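You operate a simulated robot arm through the tools that you are given. There is no shell and no other tool. Be economical: measure what you need, move in short steps, check, and stop when the job is done.

Carry out the task below with a simulated two-armed robot. There is one attempt and no reset: what you move stays moved.

## Task
Open the lower drawer under right table, take the round tin with orange band on the top of the wooden table and put it away in the inside of lower dark drawer, then shut the table.
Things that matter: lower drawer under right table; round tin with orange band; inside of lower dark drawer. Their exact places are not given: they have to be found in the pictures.

Only the result counts: the job must be done as asked and must still hold three seconds after the hand-in. Knocking over, shifting, dropping, spilling or breaking anything else fails it.

## Robot
Two 7-joint arms with two-finger parallel grippers on one trunk, on a base that drives. Base frame: it is fixed to the floor where the robot stands at the start and does not move with it; the origin is under the middle of the robot, x ahead of it, y to its left, z up. Lengths are in m, angles in rad, forces in N, time in s.
The left shoulder is at the start at [0.06, 0.143, 0.676], the right one opposite. With the tool pointing down near the work surface each hand reaches from about 0.3 to 0.52 m from the robot's upright axis, wherever it stands, measured 20 degrees to its own side. Places, roughly: lower drawer under right table [3.3, 0, 0.5]; inside of lower dark drawer [3.3, 0, 0.5]; round tin with orange band [-1.25, -1.25, 1]. Payload 1.57 kg a hand.
The tool frame of a hand sits at the grasp point between the pads (the TCP): z along the fingers, y along the line on which they close. The tips reach 0.03 m beyond it. The gripper opens to 0.11 m. The fingers are 0.024 m wide and 0.012 m thick; the gripper's body (0.048 by 0.112 m) begins 0.078 m behind the TCP.
Orientation is that of the tool frame in the base frame, as a unit quaternion [x, y, z, w]. With the fingers straight down and closing along the base's y, the tool's x points along the base's -x, its y along +y and its z along -z.

## Interface
- The arms move only by the tool jog_arm. It takes "left_plan", "right_plan" or both (then of equal length, played together; a hand with none holds still); each is a list of rows, each an object (a shift or turn left out is 0, a gripper value left out holds the last) with "linear": the shift along the base's x, y, z in units of 250 mm (1.0 is 250 mm), a list of three; "turn": the turn, a rotation vector about the base's x, y, z in units of 45 degrees (1.0 is 45 degrees), a list of three. In form: [{"linear": [x, y, z], "turn": [rx, ry, rz]}, ...]. A call has 1 to 8 rows; each row is the pose to reach, as a shift and turn from the pose commanded when the call began. "left_jaw" and "right_jaw" are, for a hand that has rows, the opening, from 0 (shut) to 1 (fully open), set as the call begins (left out, the last holds). A call with a number of a shift or a turn outside -1 to 1 is refused whole. Rows are played at 5 a second. More than 0.05 m and 0.15 rad between two rows, or a gripper value outside its range, and nothing of the call is played. A pose out of reach is approached as far as the arm can. The call stops where the force on the tool passes 40 N (or 10 N more than at its start, if that is more) or the arm is blocked; 0.2 s more then pass. The fingers move at their own pace (about 0.045 m/s each) and stop on an object; they squeeze with about 42 N. The grip force told is the motor's: it shows also when the fingers shut on nothing. Time passes only in rows, and 0.2 s behind the last, so rows that repeat a pose let the fingers close. It gives the time, the measured TCP pose, the force on the tool (base axes), the opening and the grip force at its end, in the units of the frame above (readings bear some noise).
- Cameras (640 x 400 px; columns grow to the right, rows downward): "scene" is now at [0.0735, -0.0095, 1.3024]; the picture's right is [-0.21, -0.98, 0.00], its down [-0.54, 0.11, -0.84] and it looks along [0.82, -0.17, -0.55] (base axes); focal length 264 px, centre (320, 200). "left" rides on the left gripper at [0.07, -0.016, -0.141] in its tool frame; the picture's right is [0.23, 0.97, 0.00], its down [-0.86, 0.20, -0.48] and it looks along [-0.47, 0.11, 0.88] (tool axes); focal length 222 px, centre (320, 200). "right" rides on the right gripper at [0.07, 0.016, -0.141] in its tool frame; the picture's right is [-0.23, 0.97, 0.00], its down [-0.86, -0.20, -0.48] and it looks along [-0.47, -0.11, 0.88] (tool axes); focal length 222 px, centre (320, 200).
- camera(camera): a new picture of that camera. No time passes.
- move_column(by): slides the trunk up (or, below 0, down) by that many m; the arms and the scene camera ride with it, the base frame stays. It gives what a move gives, with no picture.
- steer(legs): drives the robot by 1 to 6 legs, each [ahead, left, turn to the left] in m, m and rad, along the robot's own axes; the way and the turn of a leg run together, so that a leg with both is an arc; at most 1.5 m and 3.142 rad a leg. The arms and the cameras ride along, it lands a little off, and it stops where it bumps. It gives what a move gives.
- aim_head(pan, tilt): turns the head with the scene camera to pan (to the left, within 1.501 rad either way) and tilt (down, from -0.506 to 1.204), counted from straight ahead of the robot. It gives what a move gives.
- point_at(camera, pixels): there is no depth. For up to 12 entries [column, row, z] of the newest picture of that camera ("zoom" is the newest enlarged one), the place [x, y] in the base frame at which the ray of that pixel passes the height z, good to about 0.002 m, but the place of the scene camera against the robot may be out by one fixed shift of up to 0.025 m in any direction. No time passes.
- inspect(camera, box): a new picture of the part [left, top, right, bottom] of that camera's present view, enlarged. No time passes.
- hand_in(): hands the job in; it is judged then, once.

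Go step by step. Measure first, check grasps and placings, and put right what went wrong. The budget is 80 turns and 70 pictures, counting those below and the enlarged ones. Unless the task says otherwise, let go and move clear before handing in, and close with one line.

The tools are called as name(argument=value, ...) on one line, values as JSON. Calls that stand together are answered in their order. jog_arm: Moves the arms, as the interface text tells. Its arguments: {"type":"object","properties":{"left_plan":{"type":"array","items":{"type":"object","properties":{"linear":{"type":"array","items":{"type":"number"}},"turn":{"type":"array","items":{"type":"number"}}}}},"left_jaw":{"type":"number"},"right_plan":{"type":"array","items":{"type":"object","properties":{"linear":{"type":"array","items":{"type":"number"}},"turn":{"type":"array","items":{"type":"number"}}}}},"right_jaw":{"type":"number"}},"required":[]} The other tools are called the same way: move_column (by) slides the trunk up or down; steer (legs) drives the base; aim_head (pan, tilt) turns the head that bears the scene camera; camera (camera) takes a picture; point_at (camera, pixels) gives the place at which the rays of pixels pass given heights; inspect (camera, box) takes an enlarged picture of a part of a camera's view; hand_in () hands the job in.

At the start:

```text
t: 0.0
left_ee_pos: [0.5133, 0.1755, 0.6679]
left_ee_rot: [0.0, 1.0, 0.0, 0.0]
left_force: [1.1, 0.3, -0.5]
left_width: 0.11
left_finger_force: 0.0
right_ee_pos: [0.5091, -0.2095, 0.744]
right_ee_rot: [0.001, 1.0, -0.001, 0.0]
right_force: [-0.8, 0.6, 1.2]
right_width: 0.11
right_finger_force: 0.3
trunk travel left (down, up): [-0.275, 0.315]
robot x, y, heading: [0.0029, -0.0002, 0.001]
head pan, tilt: [-0.208, 0.581]
```

scene: 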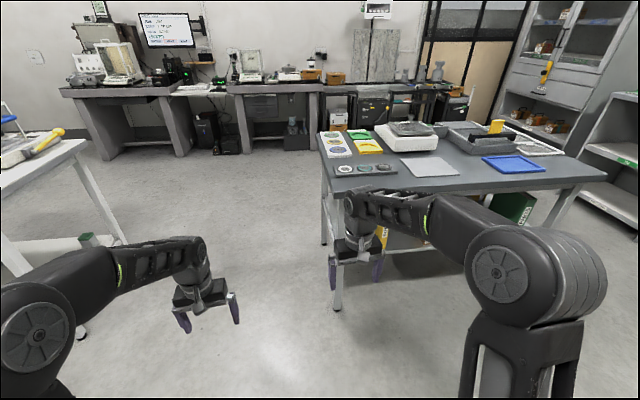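
right: 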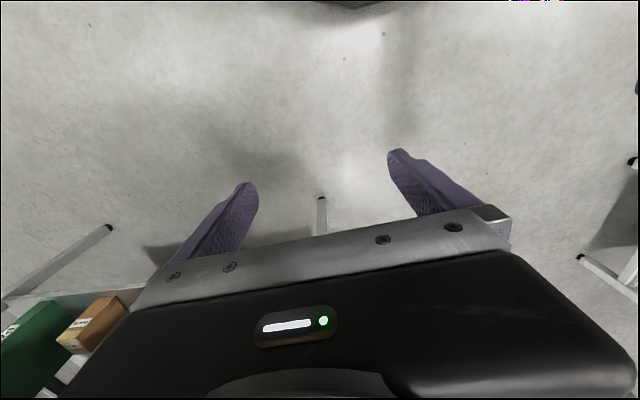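
left: 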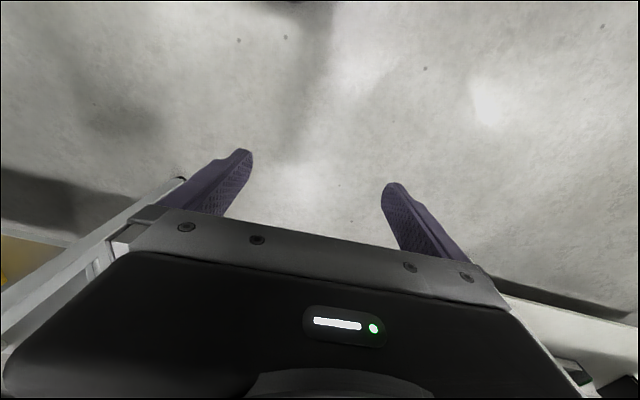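

The drawer should be in the far desks ahead (around pixel 260,105), and the tin behind me to the right. I'll enlarge the desk area first and then turn the head to the right.

inspect(camera="scene", box=[180, 60, 340, 160])

aim_head(pan=-1.5, tilt=0.4)

camera(camera="scene")

```text
4.00 times, centred on (260, 110) of scene
```

zoom: 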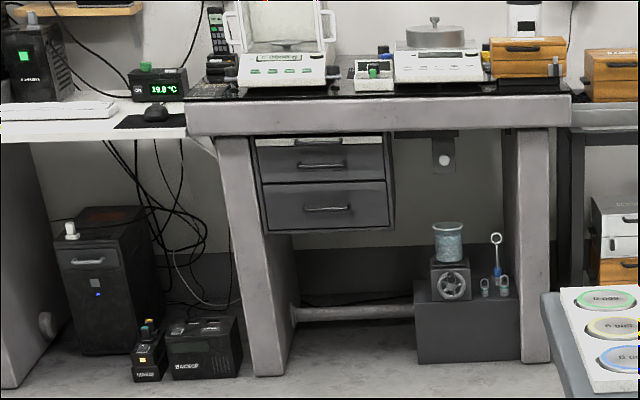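

```text
t: 1.5
left_ee_pos: [0.5126, 0.176, 0.6687]
left_ee_rot: [0.0, 1.0, 0.0, 0.0]
left_force: [-0.4, -0.1, -0.1]
left_width: 0.1099
left_finger_force: 0.0
right_ee_pos: [0.5091, -0.2098, 0.7441]
right_ee_rot: [0.0, 1.0, 0.001, -0.001]
right_force: [0.1, 0.3, 0.0]
right_width: 0.11
right_finger_force: 0.1
trunk travel left (down, up): [-0.275, 0.315]
robot x, y, heading: [-0.0012, 0.0014, 0.0]
head pan, tilt: [-1.499, 0.4]
```

```text
65 pictures are left
```

scene: 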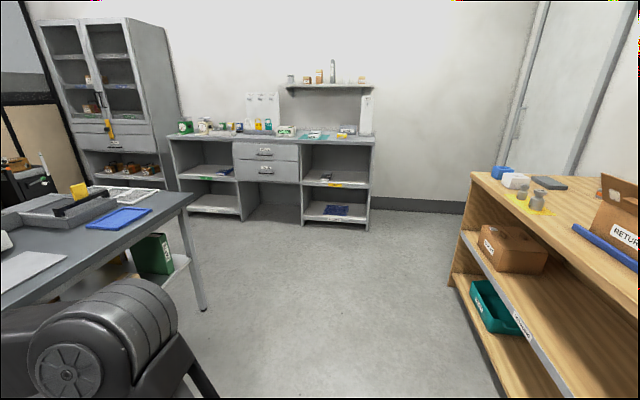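

The wooden shelf-table is at the right edge (columns 460-640), with objects on its top. I'll measure its front edge and turn the head/base towards it.

point_at(camera="scene", pixels=[[471, 173, 0.9], [600, 265, 0.9], [638, 290, 0.9], [448, 280, 0.0], [500, 392, 0.0]])

steer(legs=[[0, 0, -1.57]])

aim_head(pan=-0.7, tilt=0.45)

camera(camera="scene")

```text
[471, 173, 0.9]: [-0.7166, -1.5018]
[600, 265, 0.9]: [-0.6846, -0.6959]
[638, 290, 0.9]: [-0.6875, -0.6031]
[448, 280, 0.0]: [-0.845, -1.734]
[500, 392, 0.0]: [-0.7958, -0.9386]
```

```text
t: 5.6
left_ee_pos: [0.1851, -0.509, 0.669]
left_ee_rot: [0.699, 0.715, 0.001, 0.0]
left_force: [0.3, 0.6, 0.8]
left_width: 0.1098
left_finger_force: 0.0
right_ee_pos: [-0.1979, -0.5128, 0.7452]
right_ee_rot: [0.7, 0.714, 0.0, 0.0]
right_force: [0.4, -0.3, 0.5]
right_width: 0.1101
right_finger_force: 0.0
trunk travel left (down, up): [-0.275, 0.315]
robot x, y, heading: [-0.0019, 0.0024, -1.55]
head pan, tilt: [-1.499, 0.4]
```

```text
t: 6.8
left_ee_pos: [0.1859, -0.5098, 0.6682]
left_ee_rot: [0.7, 0.714, 0.0, 0.001]
left_force: [0.1, -0.3, 1.0]
left_width: 0.1099
left_finger_force: 0.1
right_ee_pos: [-0.1986, -0.5125, 0.7437]
right_ee_rot: [0.699, 0.715, 0.0, 0.0]
right_force: [-0.2, 0.3, -0.1]
right_width: 0.11
right_finger_force: 0.1
trunk travel left (down, up): [-0.275, 0.315]
robot x, y, heading: [0.004, 0.0031, -1.55]
head pan, tilt: [-0.7, 0.45]
```

```text
64 pictures are left
```

scene: 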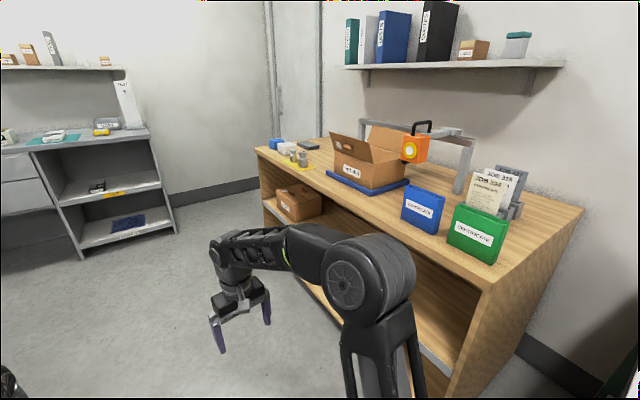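

The tin candidates are near (300,158) on the wooden table; I'll enlarge that part.

inspect(camera="scene", box=[252, 120, 348, 180])

```text
6.67 times, centred on (300, 150) of scene
```

zoom: 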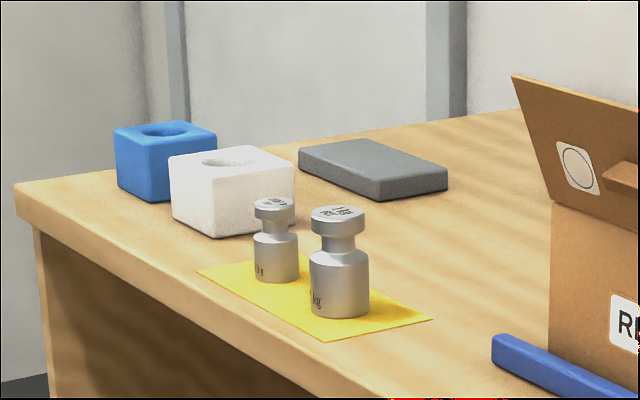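

No orange-banded tin is visible yet; it may be hidden behind the box. I'll measure landmarks, raise the trunk and move along the table for another view.

point_at(camera="scene", pixels=[[257, 148, 0.86], [491, 290, 0.86], [583, 210, 0.86], [324, 138, 0.86], [303, 164, 0.86], [338, 176, 0.86], [378, 194, 0.86]])

move_column(by=0.3)

camera(camera="scene")

```text
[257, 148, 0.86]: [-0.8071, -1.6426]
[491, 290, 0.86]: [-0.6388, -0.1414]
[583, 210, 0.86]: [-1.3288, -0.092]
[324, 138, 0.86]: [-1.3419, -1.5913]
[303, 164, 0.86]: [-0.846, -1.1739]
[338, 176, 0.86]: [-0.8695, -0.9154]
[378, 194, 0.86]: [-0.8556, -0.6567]
```

```text
t: 9.8
left_ee_pos: [0.1865, -0.5099, 0.9673]
left_ee_rot: [0.7, 0.714, 0.0, 0.0]
left_force: [1.1, 0.0, 1.7]
left_width: 0.1102
left_finger_force: 0.0
right_ee_pos: [-0.198, -0.5125, 1.0441]
right_ee_rot: [0.699, 0.715, 0.0, 0.0]
right_force: [0.5, -0.8, -0.1]
right_width: 0.11
right_finger_force: 0.1
trunk travel left (down, up): [-0.575, 0.015]
robot x, y, heading: [-0.0005, -0.0024, -1.553]
head pan, tilt: [-0.7, 0.45]
```

```text
62 pictures are left
```

scene: 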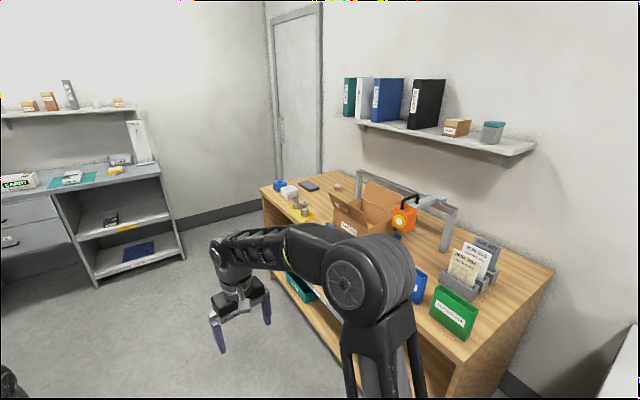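

Something small peeks out at (338,187) behind the box. I'll enlarge it.

inspect(camera="scene", box=[272, 165, 368, 225])

point_at(camera="scene", pixels=[[260, 188, 0.86], [553, 270, 0.86], [338, 188, 0.88], [305, 217, 0.86], [330, 195, 0.86], [352, 215, 0.86]])

```text
6.67 times, centred on (320, 195) of scene
```

zoom: 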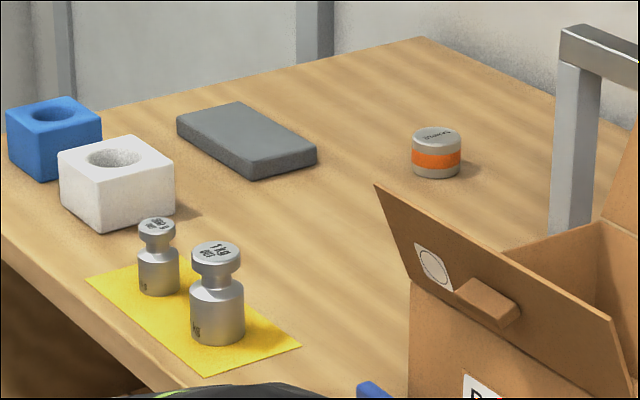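

```text
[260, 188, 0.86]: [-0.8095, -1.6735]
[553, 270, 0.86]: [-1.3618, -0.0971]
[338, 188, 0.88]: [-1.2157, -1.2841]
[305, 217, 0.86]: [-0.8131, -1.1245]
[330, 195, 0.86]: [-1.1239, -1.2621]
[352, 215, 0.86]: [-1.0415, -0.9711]
```

The tin with the orange band is at about (437,152) in the zoom, roughly (-1.22,-1.28), near the back of the wooden table. I'll tuck the left arm up and back, then drive to the table front, facing it, so that the right hand is opposite the tin.

jog_arm(left_plan=[{"linear": [0, 0.1, 0.13]}, {"linear": [0, 0.2, 0.26]}, {"linear": [0, 0.3, 0.4]}, {"linear": [0, 0.4, 0.55]}])

steer(legs=[[1.2, 0, 0], [0, 0, -1.58], [0, 0.28, 0]])

aim_head(pan=-0.1, tilt=0.5)

camera(camera="scene")

```text
t: 10.8
left_ee_pos: [0.1859, -0.4099, 1.1059]
left_ee_rot: [0.7, 0.714, 0.0, 0.001]
left_force: [0.5, 0.3, -0.3]
left_width: 0.1097
left_finger_force: 0.0
right_ee_pos: [-0.1975, -0.5114, 1.0456]
right_ee_rot: [0.699, 0.715, 0.0, 0.0]
right_force: [-0.4, -0.3, 0.6]
right_width: 0.1099
right_finger_force: 0.1
trunk travel left (down, up): [-0.575, 0.015]
robot x, y, heading: [-0.0022, 0.0037, -1.553]
head pan, tilt: [-0.7, 0.45]
```

```text
t: 22.2
left_ee_pos: [-0.3859, -1.661, 1.1057]
left_ee_rot: [1.0, 0.007, 0.0, 0.0]
left_force: [-0.5, -1.1, 1.0]
left_width: 0.1101
left_finger_force: 0.2
right_ee_pos: [-0.4869, -1.277, 1.0446]
right_ee_rot: [1.0, 0.007, 0.001, -0.001]
right_force: [0.3, -0.6, -0.2]
right_width: 0.1099
right_finger_force: 0.0
trunk travel left (down, up): [-0.575, 0.015]
robot x, y, heading: [0.0253, -1.4749, -3.126]
head pan, tilt: [-0.7, 0.45]
```

```text
t: 23.2
left_ee_pos: [-0.3847, -1.6621, 1.1063]
left_ee_rot: [1.0, 0.008, 0.0, 0.0]
left_force: [-0.5, -0.5, -0.7]
left_width: 0.1101
left_finger_force: 0.1
right_ee_pos: [-0.4866, -1.2763, 1.0451]
right_ee_rot: [1.0, 0.007, 0.0, 0.0]
right_force: [-0.2, 0.2, -0.1]
right_width: 0.11
right_finger_force: 0.1
trunk travel left (down, up): [-0.575, 0.015]
robot x, y, heading: [0.025, -1.4748, -3.126]
head pan, tilt: [-0.099, 0.499]
```

```text
60 pictures are left
```

scene: 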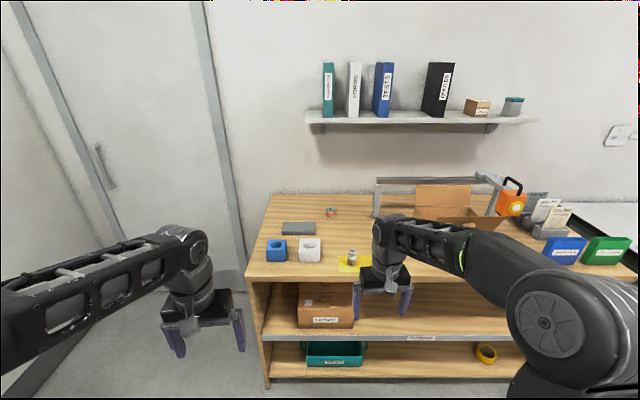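

Facing the wooden table; the tin is at (331,212), with clear space in front between the grey block and the weights. I'll measure.

inspect(camera="scene", box=[256, 180, 400, 270])

point_at(camera="scene", pixels=[[331, 217, 0.86], [331, 209, 0.9], [250, 276, 0.86], [350, 274, 0.86], [272, 196, 0.86], [317, 235, 0.86], [352, 264, 0.86], [320, 262, 0.86]])

```text
4.44 times, centred on (328, 225) of scene
```

zoom: 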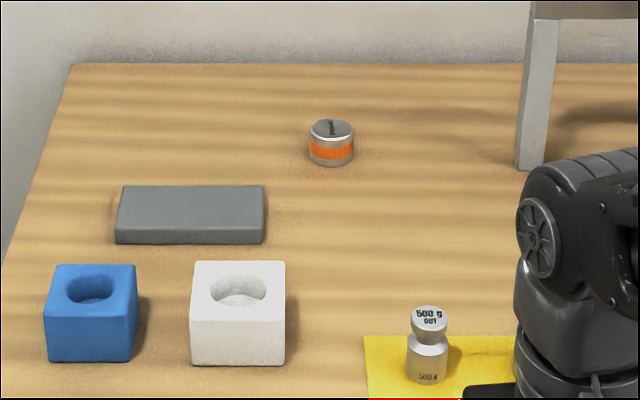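

```text
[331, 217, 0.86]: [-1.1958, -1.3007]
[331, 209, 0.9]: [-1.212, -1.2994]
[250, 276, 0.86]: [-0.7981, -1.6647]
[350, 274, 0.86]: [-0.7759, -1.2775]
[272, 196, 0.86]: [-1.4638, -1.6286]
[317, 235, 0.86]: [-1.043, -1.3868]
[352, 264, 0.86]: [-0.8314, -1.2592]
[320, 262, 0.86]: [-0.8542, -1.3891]
```

The tin stands at about (-1.21,-1.30), Ø about 0.05 m, and the table's front edge is at x≈-0.79. I'll drive up closer with the arms held above the objects.

steer(legs=[[0.44, 0, 0]])

camera(camera="right")

camera(camera="scene")

```text
t: 25.9
left_ee_pos: [-0.8305, -1.6733, 1.1043]
left_ee_rot: [1.0, 0.012, 0.0, 0.001]
left_force: [-0.8, 0.0, -0.2]
left_width: 0.11
left_finger_force: 0.0
right_ee_pos: [-0.934, -1.289, 1.0447]
right_ee_rot: [1.0, 0.012, 0.0, -0.001]
right_force: [0.2, -0.4, -0.9]
right_width: 0.1101
right_finger_force: 0.0
trunk travel left (down, up): [-0.575, 0.015]
robot x, y, heading: [-0.4199, -1.484, -3.117]
head pan, tilt: [-0.099, 0.499]
```

```text
58 pictures are left
```

right: 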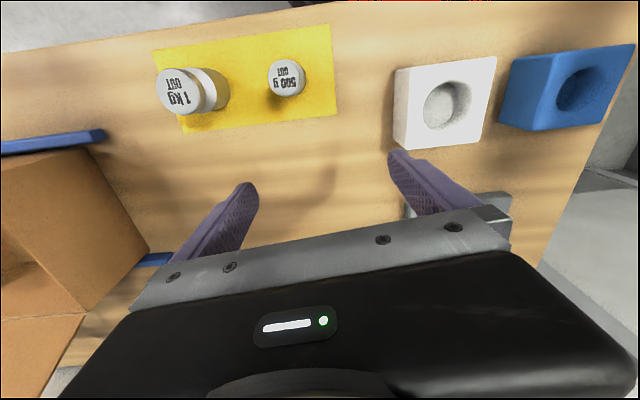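

```text
57 pictures are left
```

scene: 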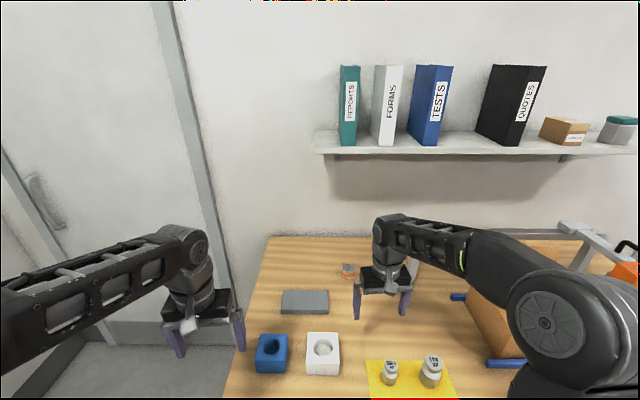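

The right hand hangs over the table with the tin at (347,270) beyond it. I'll calibrate the scene camera against the finger tips and re-measure the tin.

inspect(camera="scene", box=[304, 240, 432, 320])

```text
5.00 times, centred on (368, 280) of scene
```

zoom: 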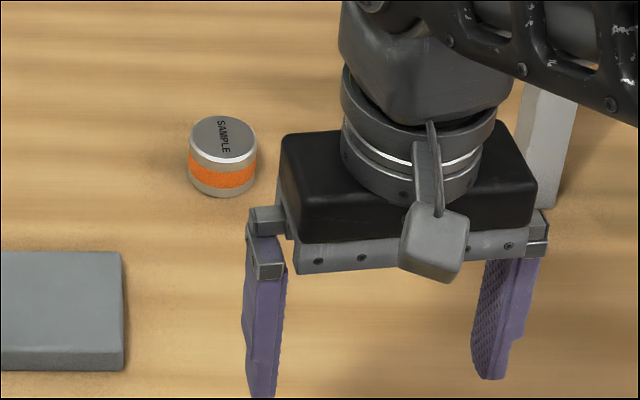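

point_at(camera="zoom", pixels=[[272, 395, 1.015], [476, 374, 1.015], [222, 178, 0.86], [223, 141, 0.9], [189, 150, 0.88], [257, 150, 0.88], [124, 368, 0.86], [223, 197, 0.86]])

```text
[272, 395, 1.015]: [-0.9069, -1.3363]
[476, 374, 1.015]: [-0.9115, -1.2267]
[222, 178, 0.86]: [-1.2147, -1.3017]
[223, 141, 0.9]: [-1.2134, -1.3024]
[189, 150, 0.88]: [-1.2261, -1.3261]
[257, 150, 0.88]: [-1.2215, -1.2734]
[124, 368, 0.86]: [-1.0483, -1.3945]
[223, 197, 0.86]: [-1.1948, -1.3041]
```

Calibrated, the tin is at about (-1.227,-1.309), Ø0.053, height ≈0.04. Straight down is out of reach here, so I'll tilt the right hand forward 45° while advancing above the table.

jog_arm(right_plan=[{"linear": [-0.1, -0.01, 0.0], "turn": [0, 0.14, 0]}, {"linear": [-0.2, -0.02, 0.0], "turn": [0, 0.28, 0]}, {"linear": [-0.3, -0.03, 0.0], "turn": [0, 0.42, 0]}, {"linear": [-0.4, -0.04, 0.0], "turn": [0, 0.56, 0]}, {"linear": [-0.5, -0.05, 0.0], "turn": [0, 0.7, 0]}, {"linear": [-0.6, -0.06, 0.0], "turn": [0, 0.84, 0]}, {"linear": [-0.7, -0.08, -0.05], "turn": [0, 0.95, 0]}, {"linear": [-0.78, -0.08, -0.1], "turn": [0, 1.0, 0]}], right_jaw=1)

camera(camera="scene")

camera(camera="right")

```text
t: 27.7
left_ee_pos: [-0.8291, -1.6721, 1.104]
left_ee_rot: [1.0, 0.01, 0.0, 0.0]
left_force: [0.3, -0.2, 1.1]
left_width: 0.1102
left_finger_force: 0.1
right_ee_pos: [-1.1278, -1.3084, 1.0197]
right_ee_rot: [0.924, 0.012, -0.383, -0.004]
right_force: [-0.2, -0.6, 0.2]
right_width: 0.1101
right_finger_force: 0.0
trunk travel left (down, up): [-0.575, 0.015]
robot x, y, heading: [-0.4156, -1.4831, -3.121]
head pan, tilt: [-0.099, 0.499]
```

```text
55 pictures are left
```

scene: 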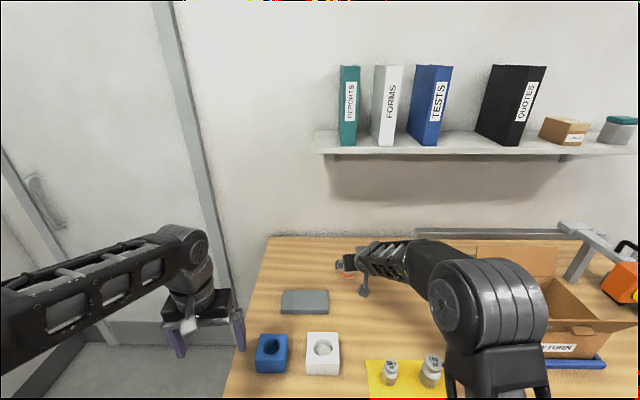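

```text
54 pictures are left
```

right: 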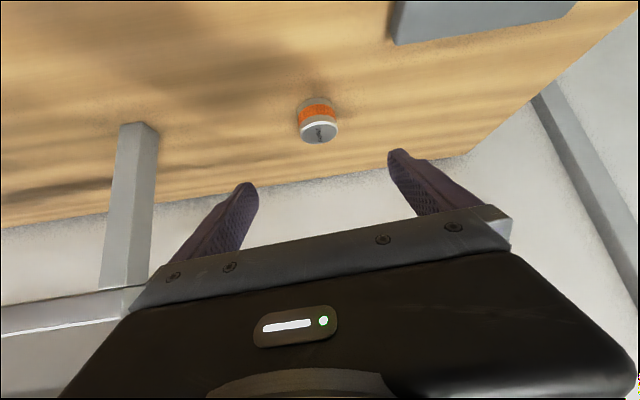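

The reach works and the right camera shows the tin at (317,120) between the fingers. I'll measure it precisely with the hand camera.

inspect(camera="right", box=[256, 80, 384, 160])

point_at(camera="right", pixels=[[319, 131, 0.9], [316, 107, 0.86], [302, 130, 0.895], [337, 126, 0.895], [392, 35, 0.86]])

```text
5.00 times, centred on (320, 120) of right
```

zoom: 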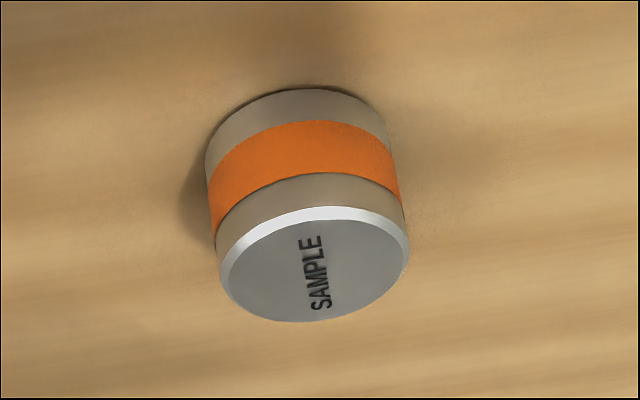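

```text
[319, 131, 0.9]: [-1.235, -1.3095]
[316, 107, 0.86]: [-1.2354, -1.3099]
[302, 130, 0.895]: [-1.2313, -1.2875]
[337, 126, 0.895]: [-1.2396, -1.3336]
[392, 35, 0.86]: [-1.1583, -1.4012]
```

The hand camera puts the tin at (-1.236,-1.310). I'll advance along the tool axis to it, still open.

jog_arm(right_plan=[{"linear": [-0.09, 0, -0.1]}, {"linear": [-0.18, 0, -0.2]}, {"linear": [-0.27, 0, -0.3]}, {"linear": [-0.35, 0, -0.39]}, {"linear": [-0.4, 0, -0.45]}, {"linear": [-0.432, -0.004, -0.492]}])

camera(camera="right")

```text
t: 29.1
left_ee_pos: [-0.8291, -1.6727, 1.1048]
left_ee_rot: [1.0, 0.012, 0.0, 0.0]
left_force: [0.4, 0.1, 0.3]
left_width: 0.1099
left_finger_force: 0.0
right_ee_pos: [-1.2368, -1.3089, 0.8961]
right_ee_rot: [0.924, 0.011, -0.382, -0.005]
right_force: [0.9, 0.8, 0.3]
right_width: 0.11
right_finger_force: 0.0
trunk travel left (down, up): [-0.575, 0.015]
robot x, y, heading: [-0.4163, -1.4836, -3.123]
head pan, tilt: [-0.099, 0.499]
```

```text
52 pictures are left
```

right: 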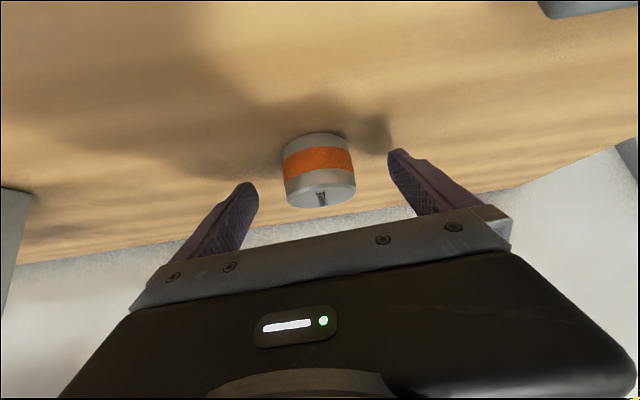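

The tin sits centred between the fingers ((320,172), as expected for this height). Closing.

jog_arm(right_plan=[{"linear": [0, 0, -0.01]}, {"linear": [0, 0, -0.01]}, {"linear": [0, 0, -0.01]}, {"linear": [0, 0, -0.01]}, {"linear": [0, 0, -0.01]}, {"linear": [0, 0, -0.01]}], right_jaw=0)

camera(camera="right")

```text
t: 30.5
left_ee_pos: [-0.8276, -1.6731, 1.1054]
left_ee_rot: [1.0, 0.012, 0.0, 0.0]
left_force: [0.1, -0.1, 0.5]
left_width: 0.11
left_finger_force: 0.1
right_ee_pos: [-1.2365, -1.3086, 0.8956]
right_ee_rot: [0.924, 0.011, -0.383, -0.004]
right_force: [0.2, -1.0, 0.3]
right_width: 0.0503
right_finger_force: 37.2
trunk travel left (down, up): [-0.575, 0.015]
robot x, y, heading: [-0.42, -1.4812, -3.117]
head pan, tilt: [-0.099, 0.499]
```

```text
51 pictures are left
```

right: 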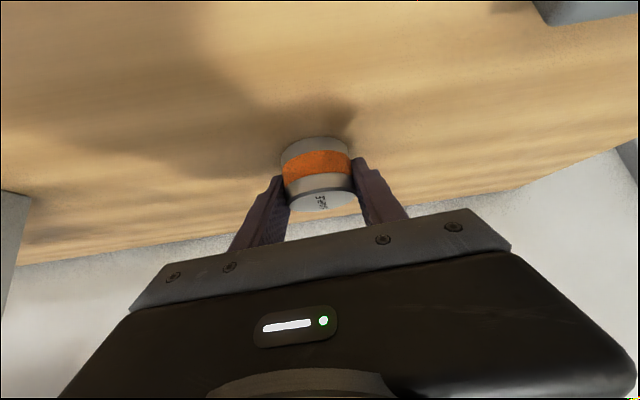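

Gripped (width 0.050, 37 N). Lifting straight up and then retracting to the earlier carry pose.

jog_arm(right_plan=[{"linear": [0, 0, 0.1]}, {"linear": [0, 0, 0.25]}, {"linear": [0, 0, 0.42]}, {"linear": [0.1, 0, 0.57]}, {"linear": [0.25, 0, 0.65]}, {"linear": [0.4, 0, 0.7]}, {"linear": [0.55, 0, 0.75]}, {"linear": [0.7, 0, 0.8]}])

camera(camera="right")

```text
t: 32.3
left_ee_pos: [-0.8279, -1.6735, 1.1064]
left_ee_rot: [1.0, 0.012, 0.0, 0.0]
left_force: [0.8, 0.1, 0.4]
left_width: 0.1099
left_finger_force: 0.0
right_ee_pos: [-1.0599, -1.3102, 1.0953]
right_ee_rot: [0.924, 0.011, -0.383, -0.005]
right_force: [0.1, 0.6, -0.4]
right_width: 0.0502
right_finger_force: 42.3
trunk travel left (down, up): [-0.575, 0.015]
robot x, y, heading: [-0.4185, -1.4848, -3.12]
head pan, tilt: [-0.099, 0.499]
```

```text
50 pictures are left
```

right: 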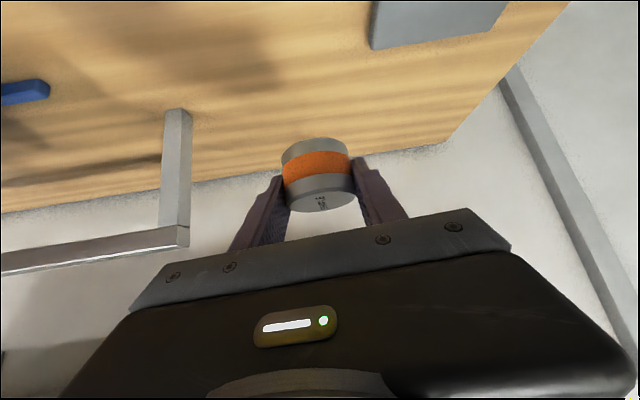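

The tin is held securely. I'll straighten the hand, pull it in, then back away from the table.

jog_arm(right_plan=[{"linear": [0.1, 0, 0.02], "turn": [0, -0.14, 0]}, {"linear": [0.2, 0, 0.04], "turn": [0, -0.28, 0]}, {"linear": [0.3, 0, 0.04], "turn": [0, -0.42, 0]}, {"linear": [0.4, 0, 0.04], "turn": [0, -0.56, 0]}, {"linear": [0.5, 0, 0.04], "turn": [0, -0.7, 0]}, {"linear": [0.6, 0, 0.04], "turn": [0, -0.84, 0]}, {"linear": [0.7, 0, 0.04], "turn": [0, -0.95, 0]}, {"linear": [0.75, 0, 0.04], "turn": [0, -1.0, 0]}])

steer(legs=[[-0.45, 0, 0], [0, -1.5, 0], [0, -0.2, 0]])

aim_head(pan=0.0, tilt=0.5)

camera(camera="scene")

```text
t: 34.1
left_ee_pos: [-0.8301, -1.6736, 1.1055]
left_ee_rot: [1.0, 0.012, 0.0, -0.001]
left_force: [0.3, 0.0, -0.2]
left_width: 0.1099
left_finger_force: 0.1
right_ee_pos: [-0.8745, -1.3103, 1.1034]
right_ee_rot: [1.0, 0.011, 0.0, 0.0]
right_force: [-0.7, -0.3, -1.3]
right_width: 0.0499
right_finger_force: 41.7
trunk travel left (down, up): [-0.575, 0.015]
robot x, y, heading: [-0.4218, -1.4866, -3.116]
head pan, tilt: [-0.099, 0.499]
```

```text
t: 45.1
left_ee_pos: [-0.3991, 0.0647, 1.1058]
left_ee_rot: [1.0, 0.0, 0.0, 0.0]
left_force: [0.4, 0.2, -0.2]
left_width: 0.11
left_finger_force: 0.0
right_ee_pos: [-0.4367, 0.4286, 1.1035]
right_ee_rot: [1.0, -0.001, 0.0, 0.002]
right_force: [1.1, 0.5, -0.4]
right_width: 0.05
right_finger_force: 41.9
trunk travel left (down, up): [-0.575, 0.015]
robot x, y, heading: [0.0155, 0.2411, 3.143]
head pan, tilt: [-0.099, 0.499]
```

```text
t: 45.8
left_ee_pos: [-0.4, 0.0635, 1.1051]
left_ee_rot: [1.0, -0.001, 0.001, 0.001]
left_force: [-0.9, -0.2, -0.2]
left_width: 0.1099
left_finger_force: 0.1
right_ee_pos: [-0.4365, 0.4279, 1.1031]
right_ee_rot: [1.0, -0.001, 0.0, -0.001]
right_force: [1.2, 0.4, -1.0]
right_width: 0.0501
right_finger_force: 42.2
trunk travel left (down, up): [-0.575, 0.015]
robot x, y, heading: [0.0144, 0.245, 3.14]
head pan, tilt: [0.0, 0.499]
```

```text
49 pictures are left
```

scene: 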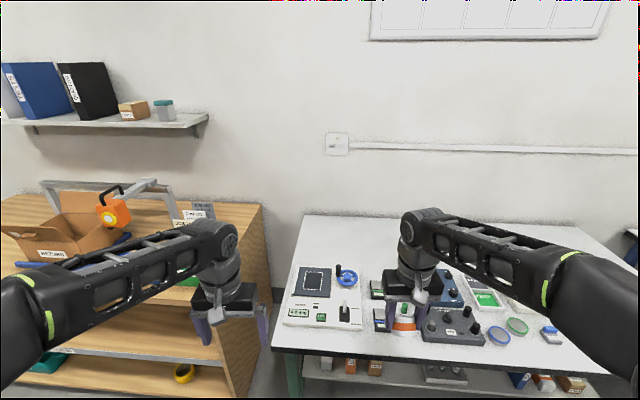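

The way is clear; the arms are above all the tables. Turning round to face the far desks.

steer(legs=[[0, 0, 3.14]])

camera(camera="scene")

```text
t: 53.5
left_ee_pos: [0.4363, 0.4029, 1.1057]
left_ee_rot: [0.021, 1.0, 0.0, 0.0]
left_force: [-1.0, 0.7, -1.2]
left_width: 0.1098
left_finger_force: 0.0
right_ee_pos: [0.4569, 0.0372, 1.1037]
right_ee_rot: [0.021, 1.0, 0.0, 0.0]
right_force: [0.2, -0.3, -0.8]
right_width: 0.0498
right_finger_force: 41.7
trunk travel left (down, up): [-0.575, 0.015]
robot x, y, heading: [0.0134, 0.2399, -0.041]
head pan, tilt: [0.0, 0.499]
```

```text
48 pictures are left
```

scene: 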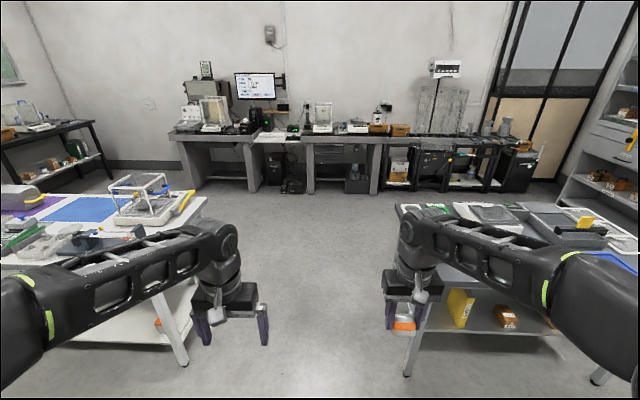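

The corridor ahead is clear; the drawers are at about (327,165). Measuring.

inspect(camera="scene", box=[280, 125, 408, 205])

point_at(camera="scene", pixels=[[207, 200, 0.86], [395, 205, 0.86], [312, 192, 0.0], [373, 193, 0.0], [308, 143, 0.8], [384, 143, 0.8], [180, 365, 0.0], [405, 375, 0.0]])

```text
5.00 times, centred on (344, 165) of scene
```

zoom: 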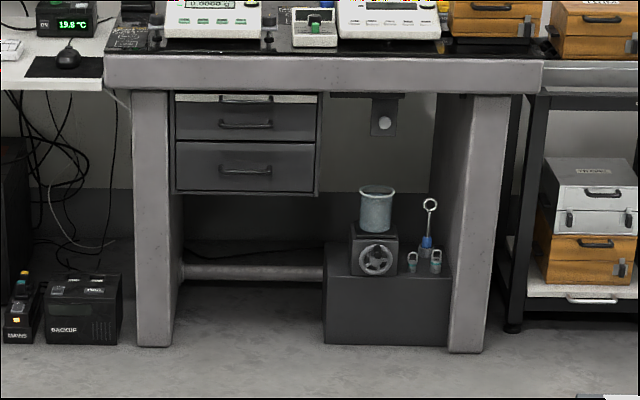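

```text
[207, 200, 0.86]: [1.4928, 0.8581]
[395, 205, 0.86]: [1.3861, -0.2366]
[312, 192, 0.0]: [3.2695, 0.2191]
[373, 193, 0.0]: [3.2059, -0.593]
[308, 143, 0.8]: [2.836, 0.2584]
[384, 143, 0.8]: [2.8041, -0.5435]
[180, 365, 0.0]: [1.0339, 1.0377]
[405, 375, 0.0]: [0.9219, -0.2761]
```

Desk front is at about x≈2.9–3.1, drawers at y≈0–0.25. Straighten the heading and drive on to x≈2.0 for a close look.

steer(legs=[[0, 0.05, 0.041], [1.5, 0, 0], [0.45, 0, 0]])

move_column(by=-0.3)

camera(camera="scene")

```text
t: 63.7
left_ee_pos: [2.3722, 0.4466, 1.1057]
left_ee_rot: [0.008, 1.0, -0.001, 0.0]
left_force: [1.1, -0.8, -0.3]
left_width: 0.1097
left_finger_force: 0.0
right_ee_pos: [2.4036, 0.0818, 1.1038]
right_ee_rot: [0.008, 1.0, 0.001, -0.001]
right_force: [-0.3, 0.1, -0.6]
right_width: 0.05
right_finger_force: 42.6
trunk travel left (down, up): [-0.575, 0.015]
robot x, y, heading: [1.9553, 0.2743, -0.016]
head pan, tilt: [0.0, 0.499]
```

```text
t: 66.7
left_ee_pos: [2.3721, 0.4462, 0.8056]
left_ee_rot: [0.008, 1.0, 0.0, 0.0]
left_force: [-0.4, -0.8, -0.4]
left_width: 0.1097
left_finger_force: 0.1
right_ee_pos: [2.4039, 0.083, 0.8037]
right_ee_rot: [0.008, 1.0, 0.001, 0.0]
right_force: [-0.4, 1.0, -1.0]
right_width: 0.0498
right_finger_force: 42.3
trunk travel left (down, up): [-0.275, 0.315]
robot x, y, heading: [1.9551, 0.2733, -0.017]
head pan, tilt: [0.0, 0.499]
```

```text
46 pictures are left
```

scene: 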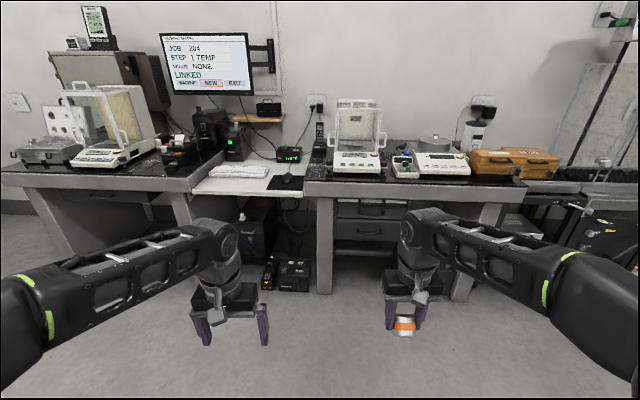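

inspect(camera="scene", box=[296, 170, 424, 250])

point_at(camera="scene", pixels=[[324, 292, 0.0], [463, 298, 0.0], [304, 194, 0.86], [525, 184, 0.86], [304, 194, 0.78]])

```text
5.00 times, centred on (360, 210) of scene
```

zoom: 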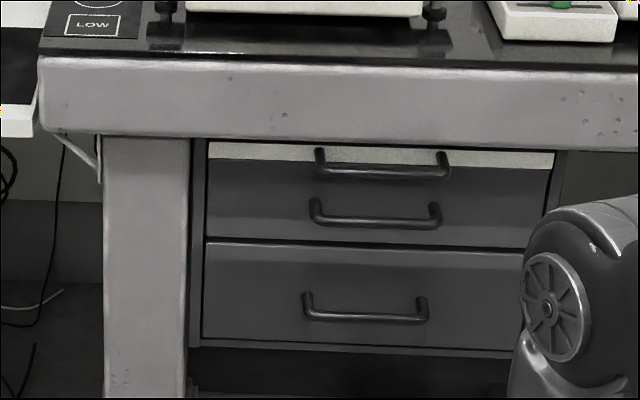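

```text
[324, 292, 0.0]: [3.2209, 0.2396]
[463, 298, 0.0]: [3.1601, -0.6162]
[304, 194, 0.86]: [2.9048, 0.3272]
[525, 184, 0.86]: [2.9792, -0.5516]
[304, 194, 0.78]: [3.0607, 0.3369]
```

The lower dark drawer's handle is at zoom (364,310), roughly y≈0, z≈0.52. I'll rotate the free left hand to point forward with vertical closing, in two 60° steps, while pulling the right hand with the tin in a little.

jog_arm(left_plan=[{"turn": [0.09, -0.09, -0.09]}, {"turn": [0.19, -0.19, -0.19]}, {"turn": [0.29, -0.29, -0.29]}, {"turn": [0.39, -0.39, -0.39]}, {"turn": [0.49, -0.49, -0.49]}, {"turn": [0.59, -0.59, -0.59]}, {"turn": [0.68, -0.68, -0.68]}, {"turn": [0.77, -0.77, -0.77]}], right_plan=[{"linear": [-0.05, 0, 0]}, {"linear": [-0.1, 0, 0]}, {"linear": [-0.15, 0, 0]}, {"linear": [-0.2, 0, 0]}, {"linear": [-0.25, 0, 0]}, {"linear": [-0.3, 0, 0]}, {"linear": [-0.35, 0, 0]}, {"linear": [-0.35, 0, 0]}])

jog_arm(left_plan=[{"turn": [0.09, -0.09, -0.09]}, {"turn": [0.19, -0.19, -0.19]}, {"turn": [0.29, -0.29, -0.29]}, {"turn": [0.39, -0.39, -0.39]}, {"turn": [0.49, -0.49, -0.49]}, {"turn": [0.59, -0.59, -0.59]}, {"turn": [0.68, -0.68, -0.68]}, {"turn": [0.77, -0.77, -0.77]}])

camera(camera="left")

camera(camera="scene")

```text
t: 68.5
left_ee_pos: [2.3716, 0.4468, 0.8042]
left_ee_rot: [0.296, 0.863, 0.291, 0.288]
left_force: [-0.4, 0.0, -0.4]
left_width: 0.11
left_finger_force: 0.1
right_ee_pos: [2.3151, 0.081, 0.8033]
right_ee_rot: [0.008, 1.0, 0.0, 0.0]
right_force: [0.7, 0.9, -0.6]
right_width: 0.0499
right_finger_force: 42.5
trunk travel left (down, up): [-0.275, 0.315]
robot x, y, heading: [1.9563, 0.2753, -0.02]
head pan, tilt: [0.0, 0.499]
```

```text
t: 70.3
left_ee_pos: [2.4796, 0.3658, 0.7074]
left_ee_rot: [0.52, 0.53, 0.452, 0.493]
left_force: [3.9, 4.8, 1.4]
left_width: 0.1097
left_finger_force: 0.1
left hand out of reach, approached as far as the arm can: row 1, 2, 3, 4, 5, 6, 7, 8
right_ee_pos: [2.317, 0.0804, 0.8028]
right_ee_rot: [0.007, 1.0, 0.001, -0.001]
right_force: [1.2, 0.5, -1.4]
right_width: 0.0499
right_finger_force: 42.3
trunk travel left (down, up): [-0.275, 0.315]
robot x, y, heading: [1.9554, 0.2757, -0.013]
head pan, tilt: [0.0, 0.499]
```

```text
44 pictures are left
```

left: 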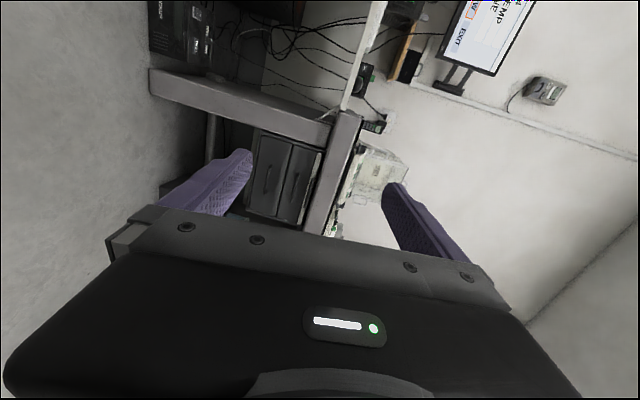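

```text
43 pictures are left
```

scene: 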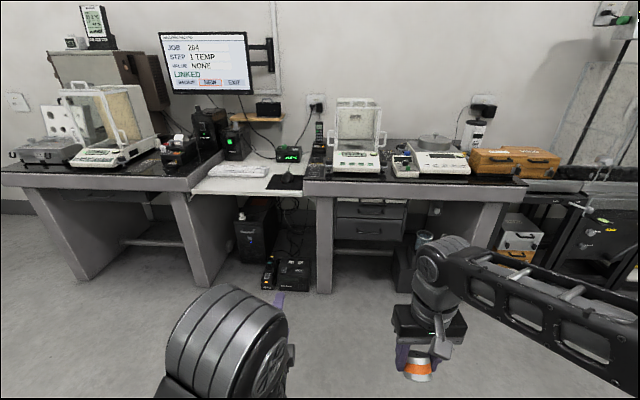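

The hand turned, but the pose was too near the shoulder, so I'll extend it forward and down so it can settle.

jog_arm(left_plan=[{"linear": [0.15, 0, -0.1]}, {"linear": [0.3, 0, -0.2]}, {"linear": [0.45, 0, -0.3]}, {"linear": [0.6, 0, -0.4]}, {"linear": [0.75, 0, -0.5]}, {"linear": [0.85, 0, -0.6]}, {"linear": [0.9, 0, -0.7]}, {"linear": [0.9, 0, -0.8]}])

camera(camera="left")

camera(camera="scene")

```text
t: 72.1
left_ee_pos: [2.7146, 0.3865, 0.5514]
left_ee_rot: [0.504, 0.496, 0.504, 0.496]
left_force: [0.9, 0.2, 0.2]
left_width: 0.1101
left_finger_force: 0.1
right_ee_pos: [2.3143, 0.0821, 0.8028]
right_ee_rot: [0.008, 1.0, 0.0, 0.0]
right_force: [0.1, 0.5, -0.5]
right_width: 0.0499
right_finger_force: 42.1
trunk travel left (down, up): [-0.275, 0.315]
robot x, y, heading: [1.9536, 0.2708, -0.016]
head pan, tilt: [0.0, 0.499]
```

```text
42 pictures are left
```

left: 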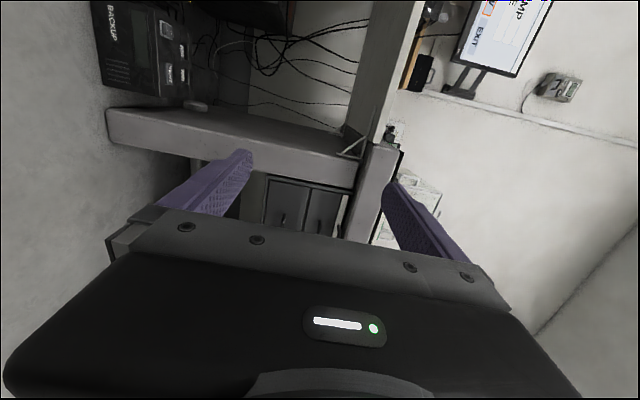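

```text
41 pictures are left
```

scene: 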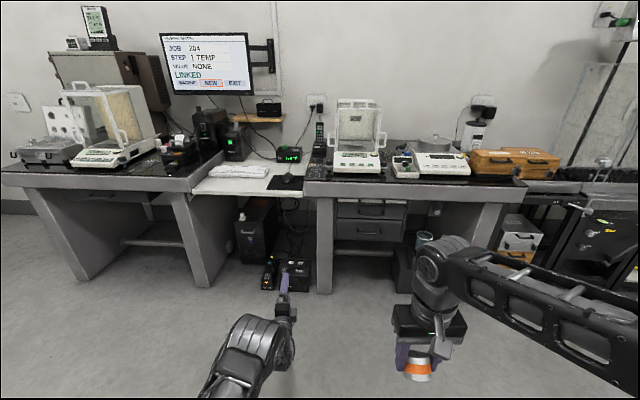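

The left hand now points straight ahead with vertical closing at (2.715,0.387,0.551). I'll strafe right so that it is in line with the handle and look again.

steer(legs=[[0, -0.37, 0.016]])

camera(camera="scene")

camera(camera="left")

```text
t: 74.4
left_ee_pos: [2.709, 0.0325, 0.5514]
left_ee_rot: [0.5, 0.5, 0.507, 0.492]
left_force: [0.6, 0.2, 0.0]
left_width: 0.1098
left_finger_force: 0.0
right_ee_pos: [2.3144, -0.2776, 0.8032]
right_ee_rot: [0.0, 1.0, 0.001, 0.0]
right_force: [-0.2, -0.5, -1.2]
right_width: 0.0501
right_finger_force: 42.0
trunk travel left (down, up): [-0.275, 0.315]
robot x, y, heading: [1.9519, -0.0898, -0.003]
head pan, tilt: [0.0, 0.499]
```

```text
40 pictures are left
```

scene: 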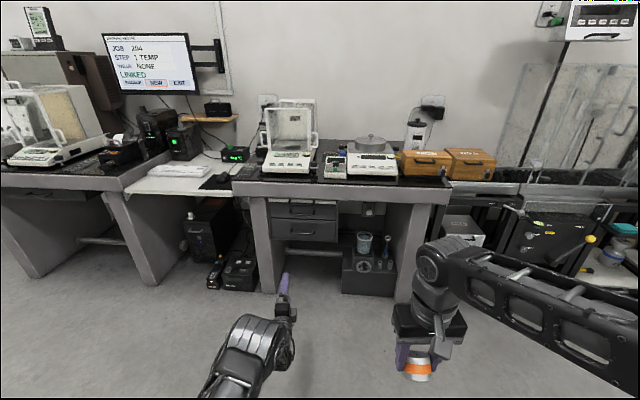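

```text
39 pictures are left
```

left: 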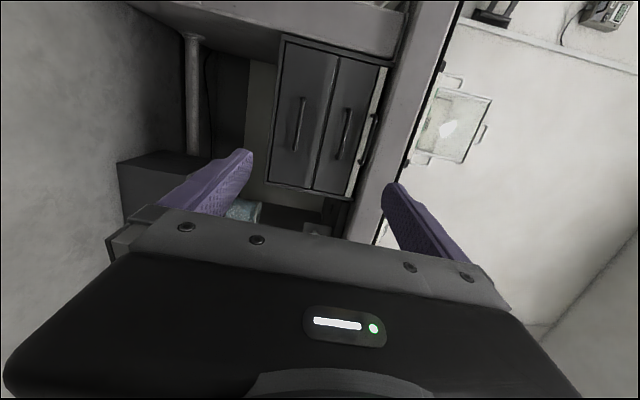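

Both cameras see the lower handle: left camera at about (300,122). I'll enlarge both views to triangulate.

inspect(camera="scene", box=[256, 190, 352, 250])

point_at(camera="zoom", pixels=[[320, 300, 0.51]])

inspect(camera="left", box=[250, 30, 410, 130])

```text
6.67 times, centred on (304, 220) of scene
```

zoom: 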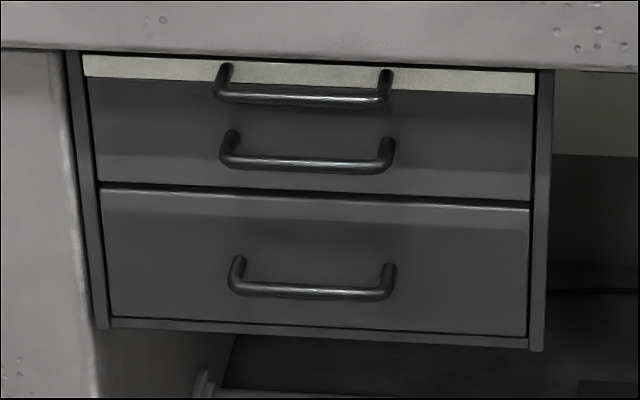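

```text
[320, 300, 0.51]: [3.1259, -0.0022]
```

```text
4.00 times, centred on (330, 80) of left
```

zoom: 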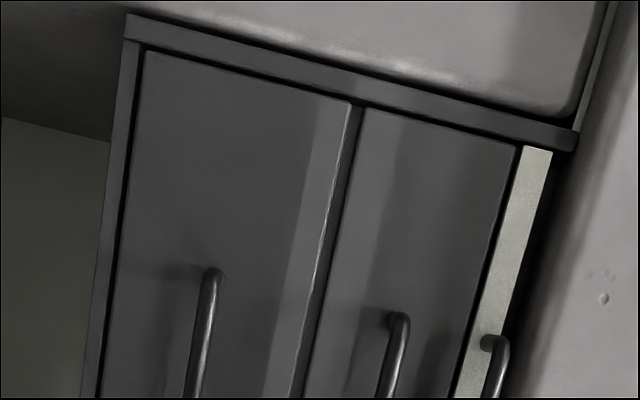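

Handle bar centre is about (3.14, 0.004, 0.51), consistent in both cameras. I'll lower the left hand to z=0.51 and y≈0.01, then drive 0.30 ahead.

jog_arm(left_plan=[{"linear": [0, -0.05, -0.08]}, {"linear": [0, -0.1, -0.165]}])

steer(legs=[[0.3, 0, 0]])

camera(camera="left")

camera(camera="scene")

```text
t: 75.0
left_ee_pos: [2.7101, 0.0096, 0.5108]
left_ee_rot: [0.5, 0.5, 0.508, 0.492]
left_force: [-0.1, 0.8, -0.1]
left_width: 0.1102
left_finger_force: 0.0
right_ee_pos: [2.3157, -0.279, 0.804]
right_ee_rot: [0.0, 1.0, -0.001, 0.0]
right_force: [-0.4, -0.2, -0.5]
right_width: 0.0499
right_finger_force: 42.3
trunk travel left (down, up): [-0.275, 0.315]
robot x, y, heading: [1.9497, -0.0906, 0.0]
head pan, tilt: [0.0, 0.499]
```

```text
t: 77.0
left_ee_pos: [3.0044, 0.0102, 0.5105]
left_ee_rot: [0.5, 0.5, 0.508, 0.492]
left_force: [0.6, -0.5, 0.7]
left_width: 0.1099
left_finger_force: 0.1
right_ee_pos: [2.612, -0.2772, 0.8041]
right_ee_rot: [-0.001, 1.0, 0.0, 0.0]
right_force: [0.3, 0.4, -1.3]
right_width: 0.0499
right_finger_force: 42.2
trunk travel left (down, up): [-0.275, 0.315]
robot x, y, heading: [2.2479, -0.091, 0.004]
head pan, tilt: [0.0, 0.499]
```

```text
36 pictures are left
```

left: 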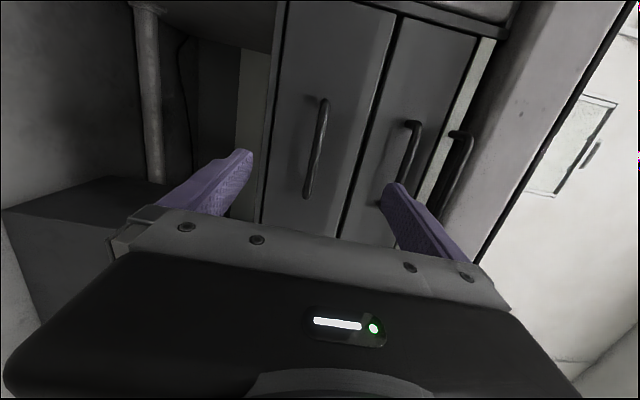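

```text
35 pictures are left
```

scene: 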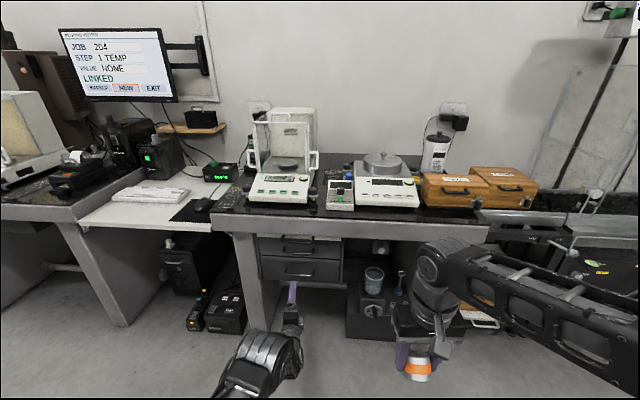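

The handle at (318,148) in the left camera lies midway between the fingers (z≈0.51). I'll partly close the left jaw to stay clear of the upper handle, drive 0.07 further and check.

steer(legs=[[0.075, 0, -0.004]])

jog_arm(left_plan=[{"linear": [0.04, 0, 0]}, {"linear": [0.08, 0, 0]}], left_jaw=0.6)

camera(camera="left")

```text
t: 78.1
left_ee_pos: [3.0807, 0.0084, 0.5087]
left_ee_rot: [0.501, 0.499, 0.508, 0.493]
left_force: [0.6, 0.3, -0.1]
left_width: 0.1099
left_finger_force: 0.0
right_ee_pos: [2.688, -0.2791, 0.8045]
right_ee_rot: [0.0, 1.0, 0.0, 0.0]
right_force: [0.6, 0.2, -1.5]
right_width: 0.05
right_finger_force: 42.3
trunk travel left (down, up): [-0.275, 0.315]
robot x, y, heading: [2.3257, -0.0948, 0.001]
head pan, tilt: [0.0, 0.499]
```

```text
t: 78.7
left_ee_pos: [3.1019, 0.0084, 0.5098]
left_ee_rot: [0.5, 0.5, 0.507, 0.493]
left_force: [-1.1, -0.8, 0.2]
left_width: 0.0658
left_finger_force: 0.0
right_ee_pos: [2.6883, -0.2775, 0.8046]
right_ee_rot: [0.0, 1.0, 0.0, 0.0]
right_force: [-0.1, -0.1, -0.4]
right_width: 0.05
right_finger_force: 42.6
trunk travel left (down, up): [-0.275, 0.315]
robot x, y, heading: [2.3261, -0.0882, -0.001]
head pan, tilt: [0.0, 0.499]
```

```text
34 pictures are left
```

left: 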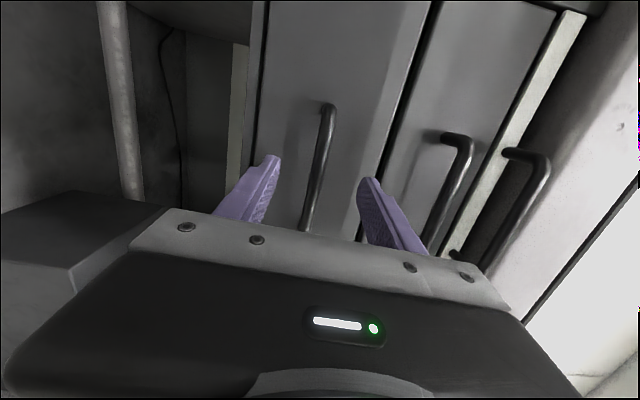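

The bar runs between the two fingers ((328,105) to (305,230)). I'll advance another 0.035 m gently.

jog_arm(left_plan=[{"linear": [0.04, 0, 0]}, {"linear": [0.08, 0, 0]}, {"linear": [0.12, 0, 0]}, {"linear": [0.14, 0, 0]}])

camera(camera="left")

```text
t: 79.7
left_ee_pos: [3.1366, 0.008, 0.5105]
left_ee_rot: [0.501, 0.5, 0.507, 0.492]
left_force: [0.5, 0.3, -0.3]
left_width: 0.0659
left_finger_force: 0.0
right_ee_pos: [2.6875, -0.2781, 0.8034]
right_ee_rot: [0.0, 1.0, 0.001, 0.0]
right_force: [-0.1, -0.6, -0.6]
right_width: 0.0497
right_finger_force: 41.9
trunk travel left (down, up): [-0.275, 0.315]
robot x, y, heading: [2.3262, -0.0922, 0.002]
head pan, tilt: [0.0, 0.499]
```

```text
33 pictures are left
```

left: 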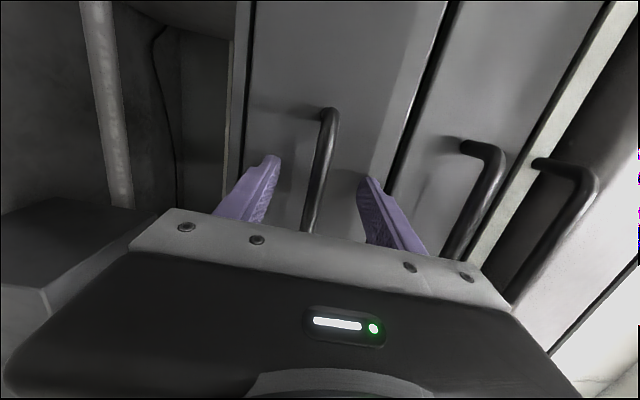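

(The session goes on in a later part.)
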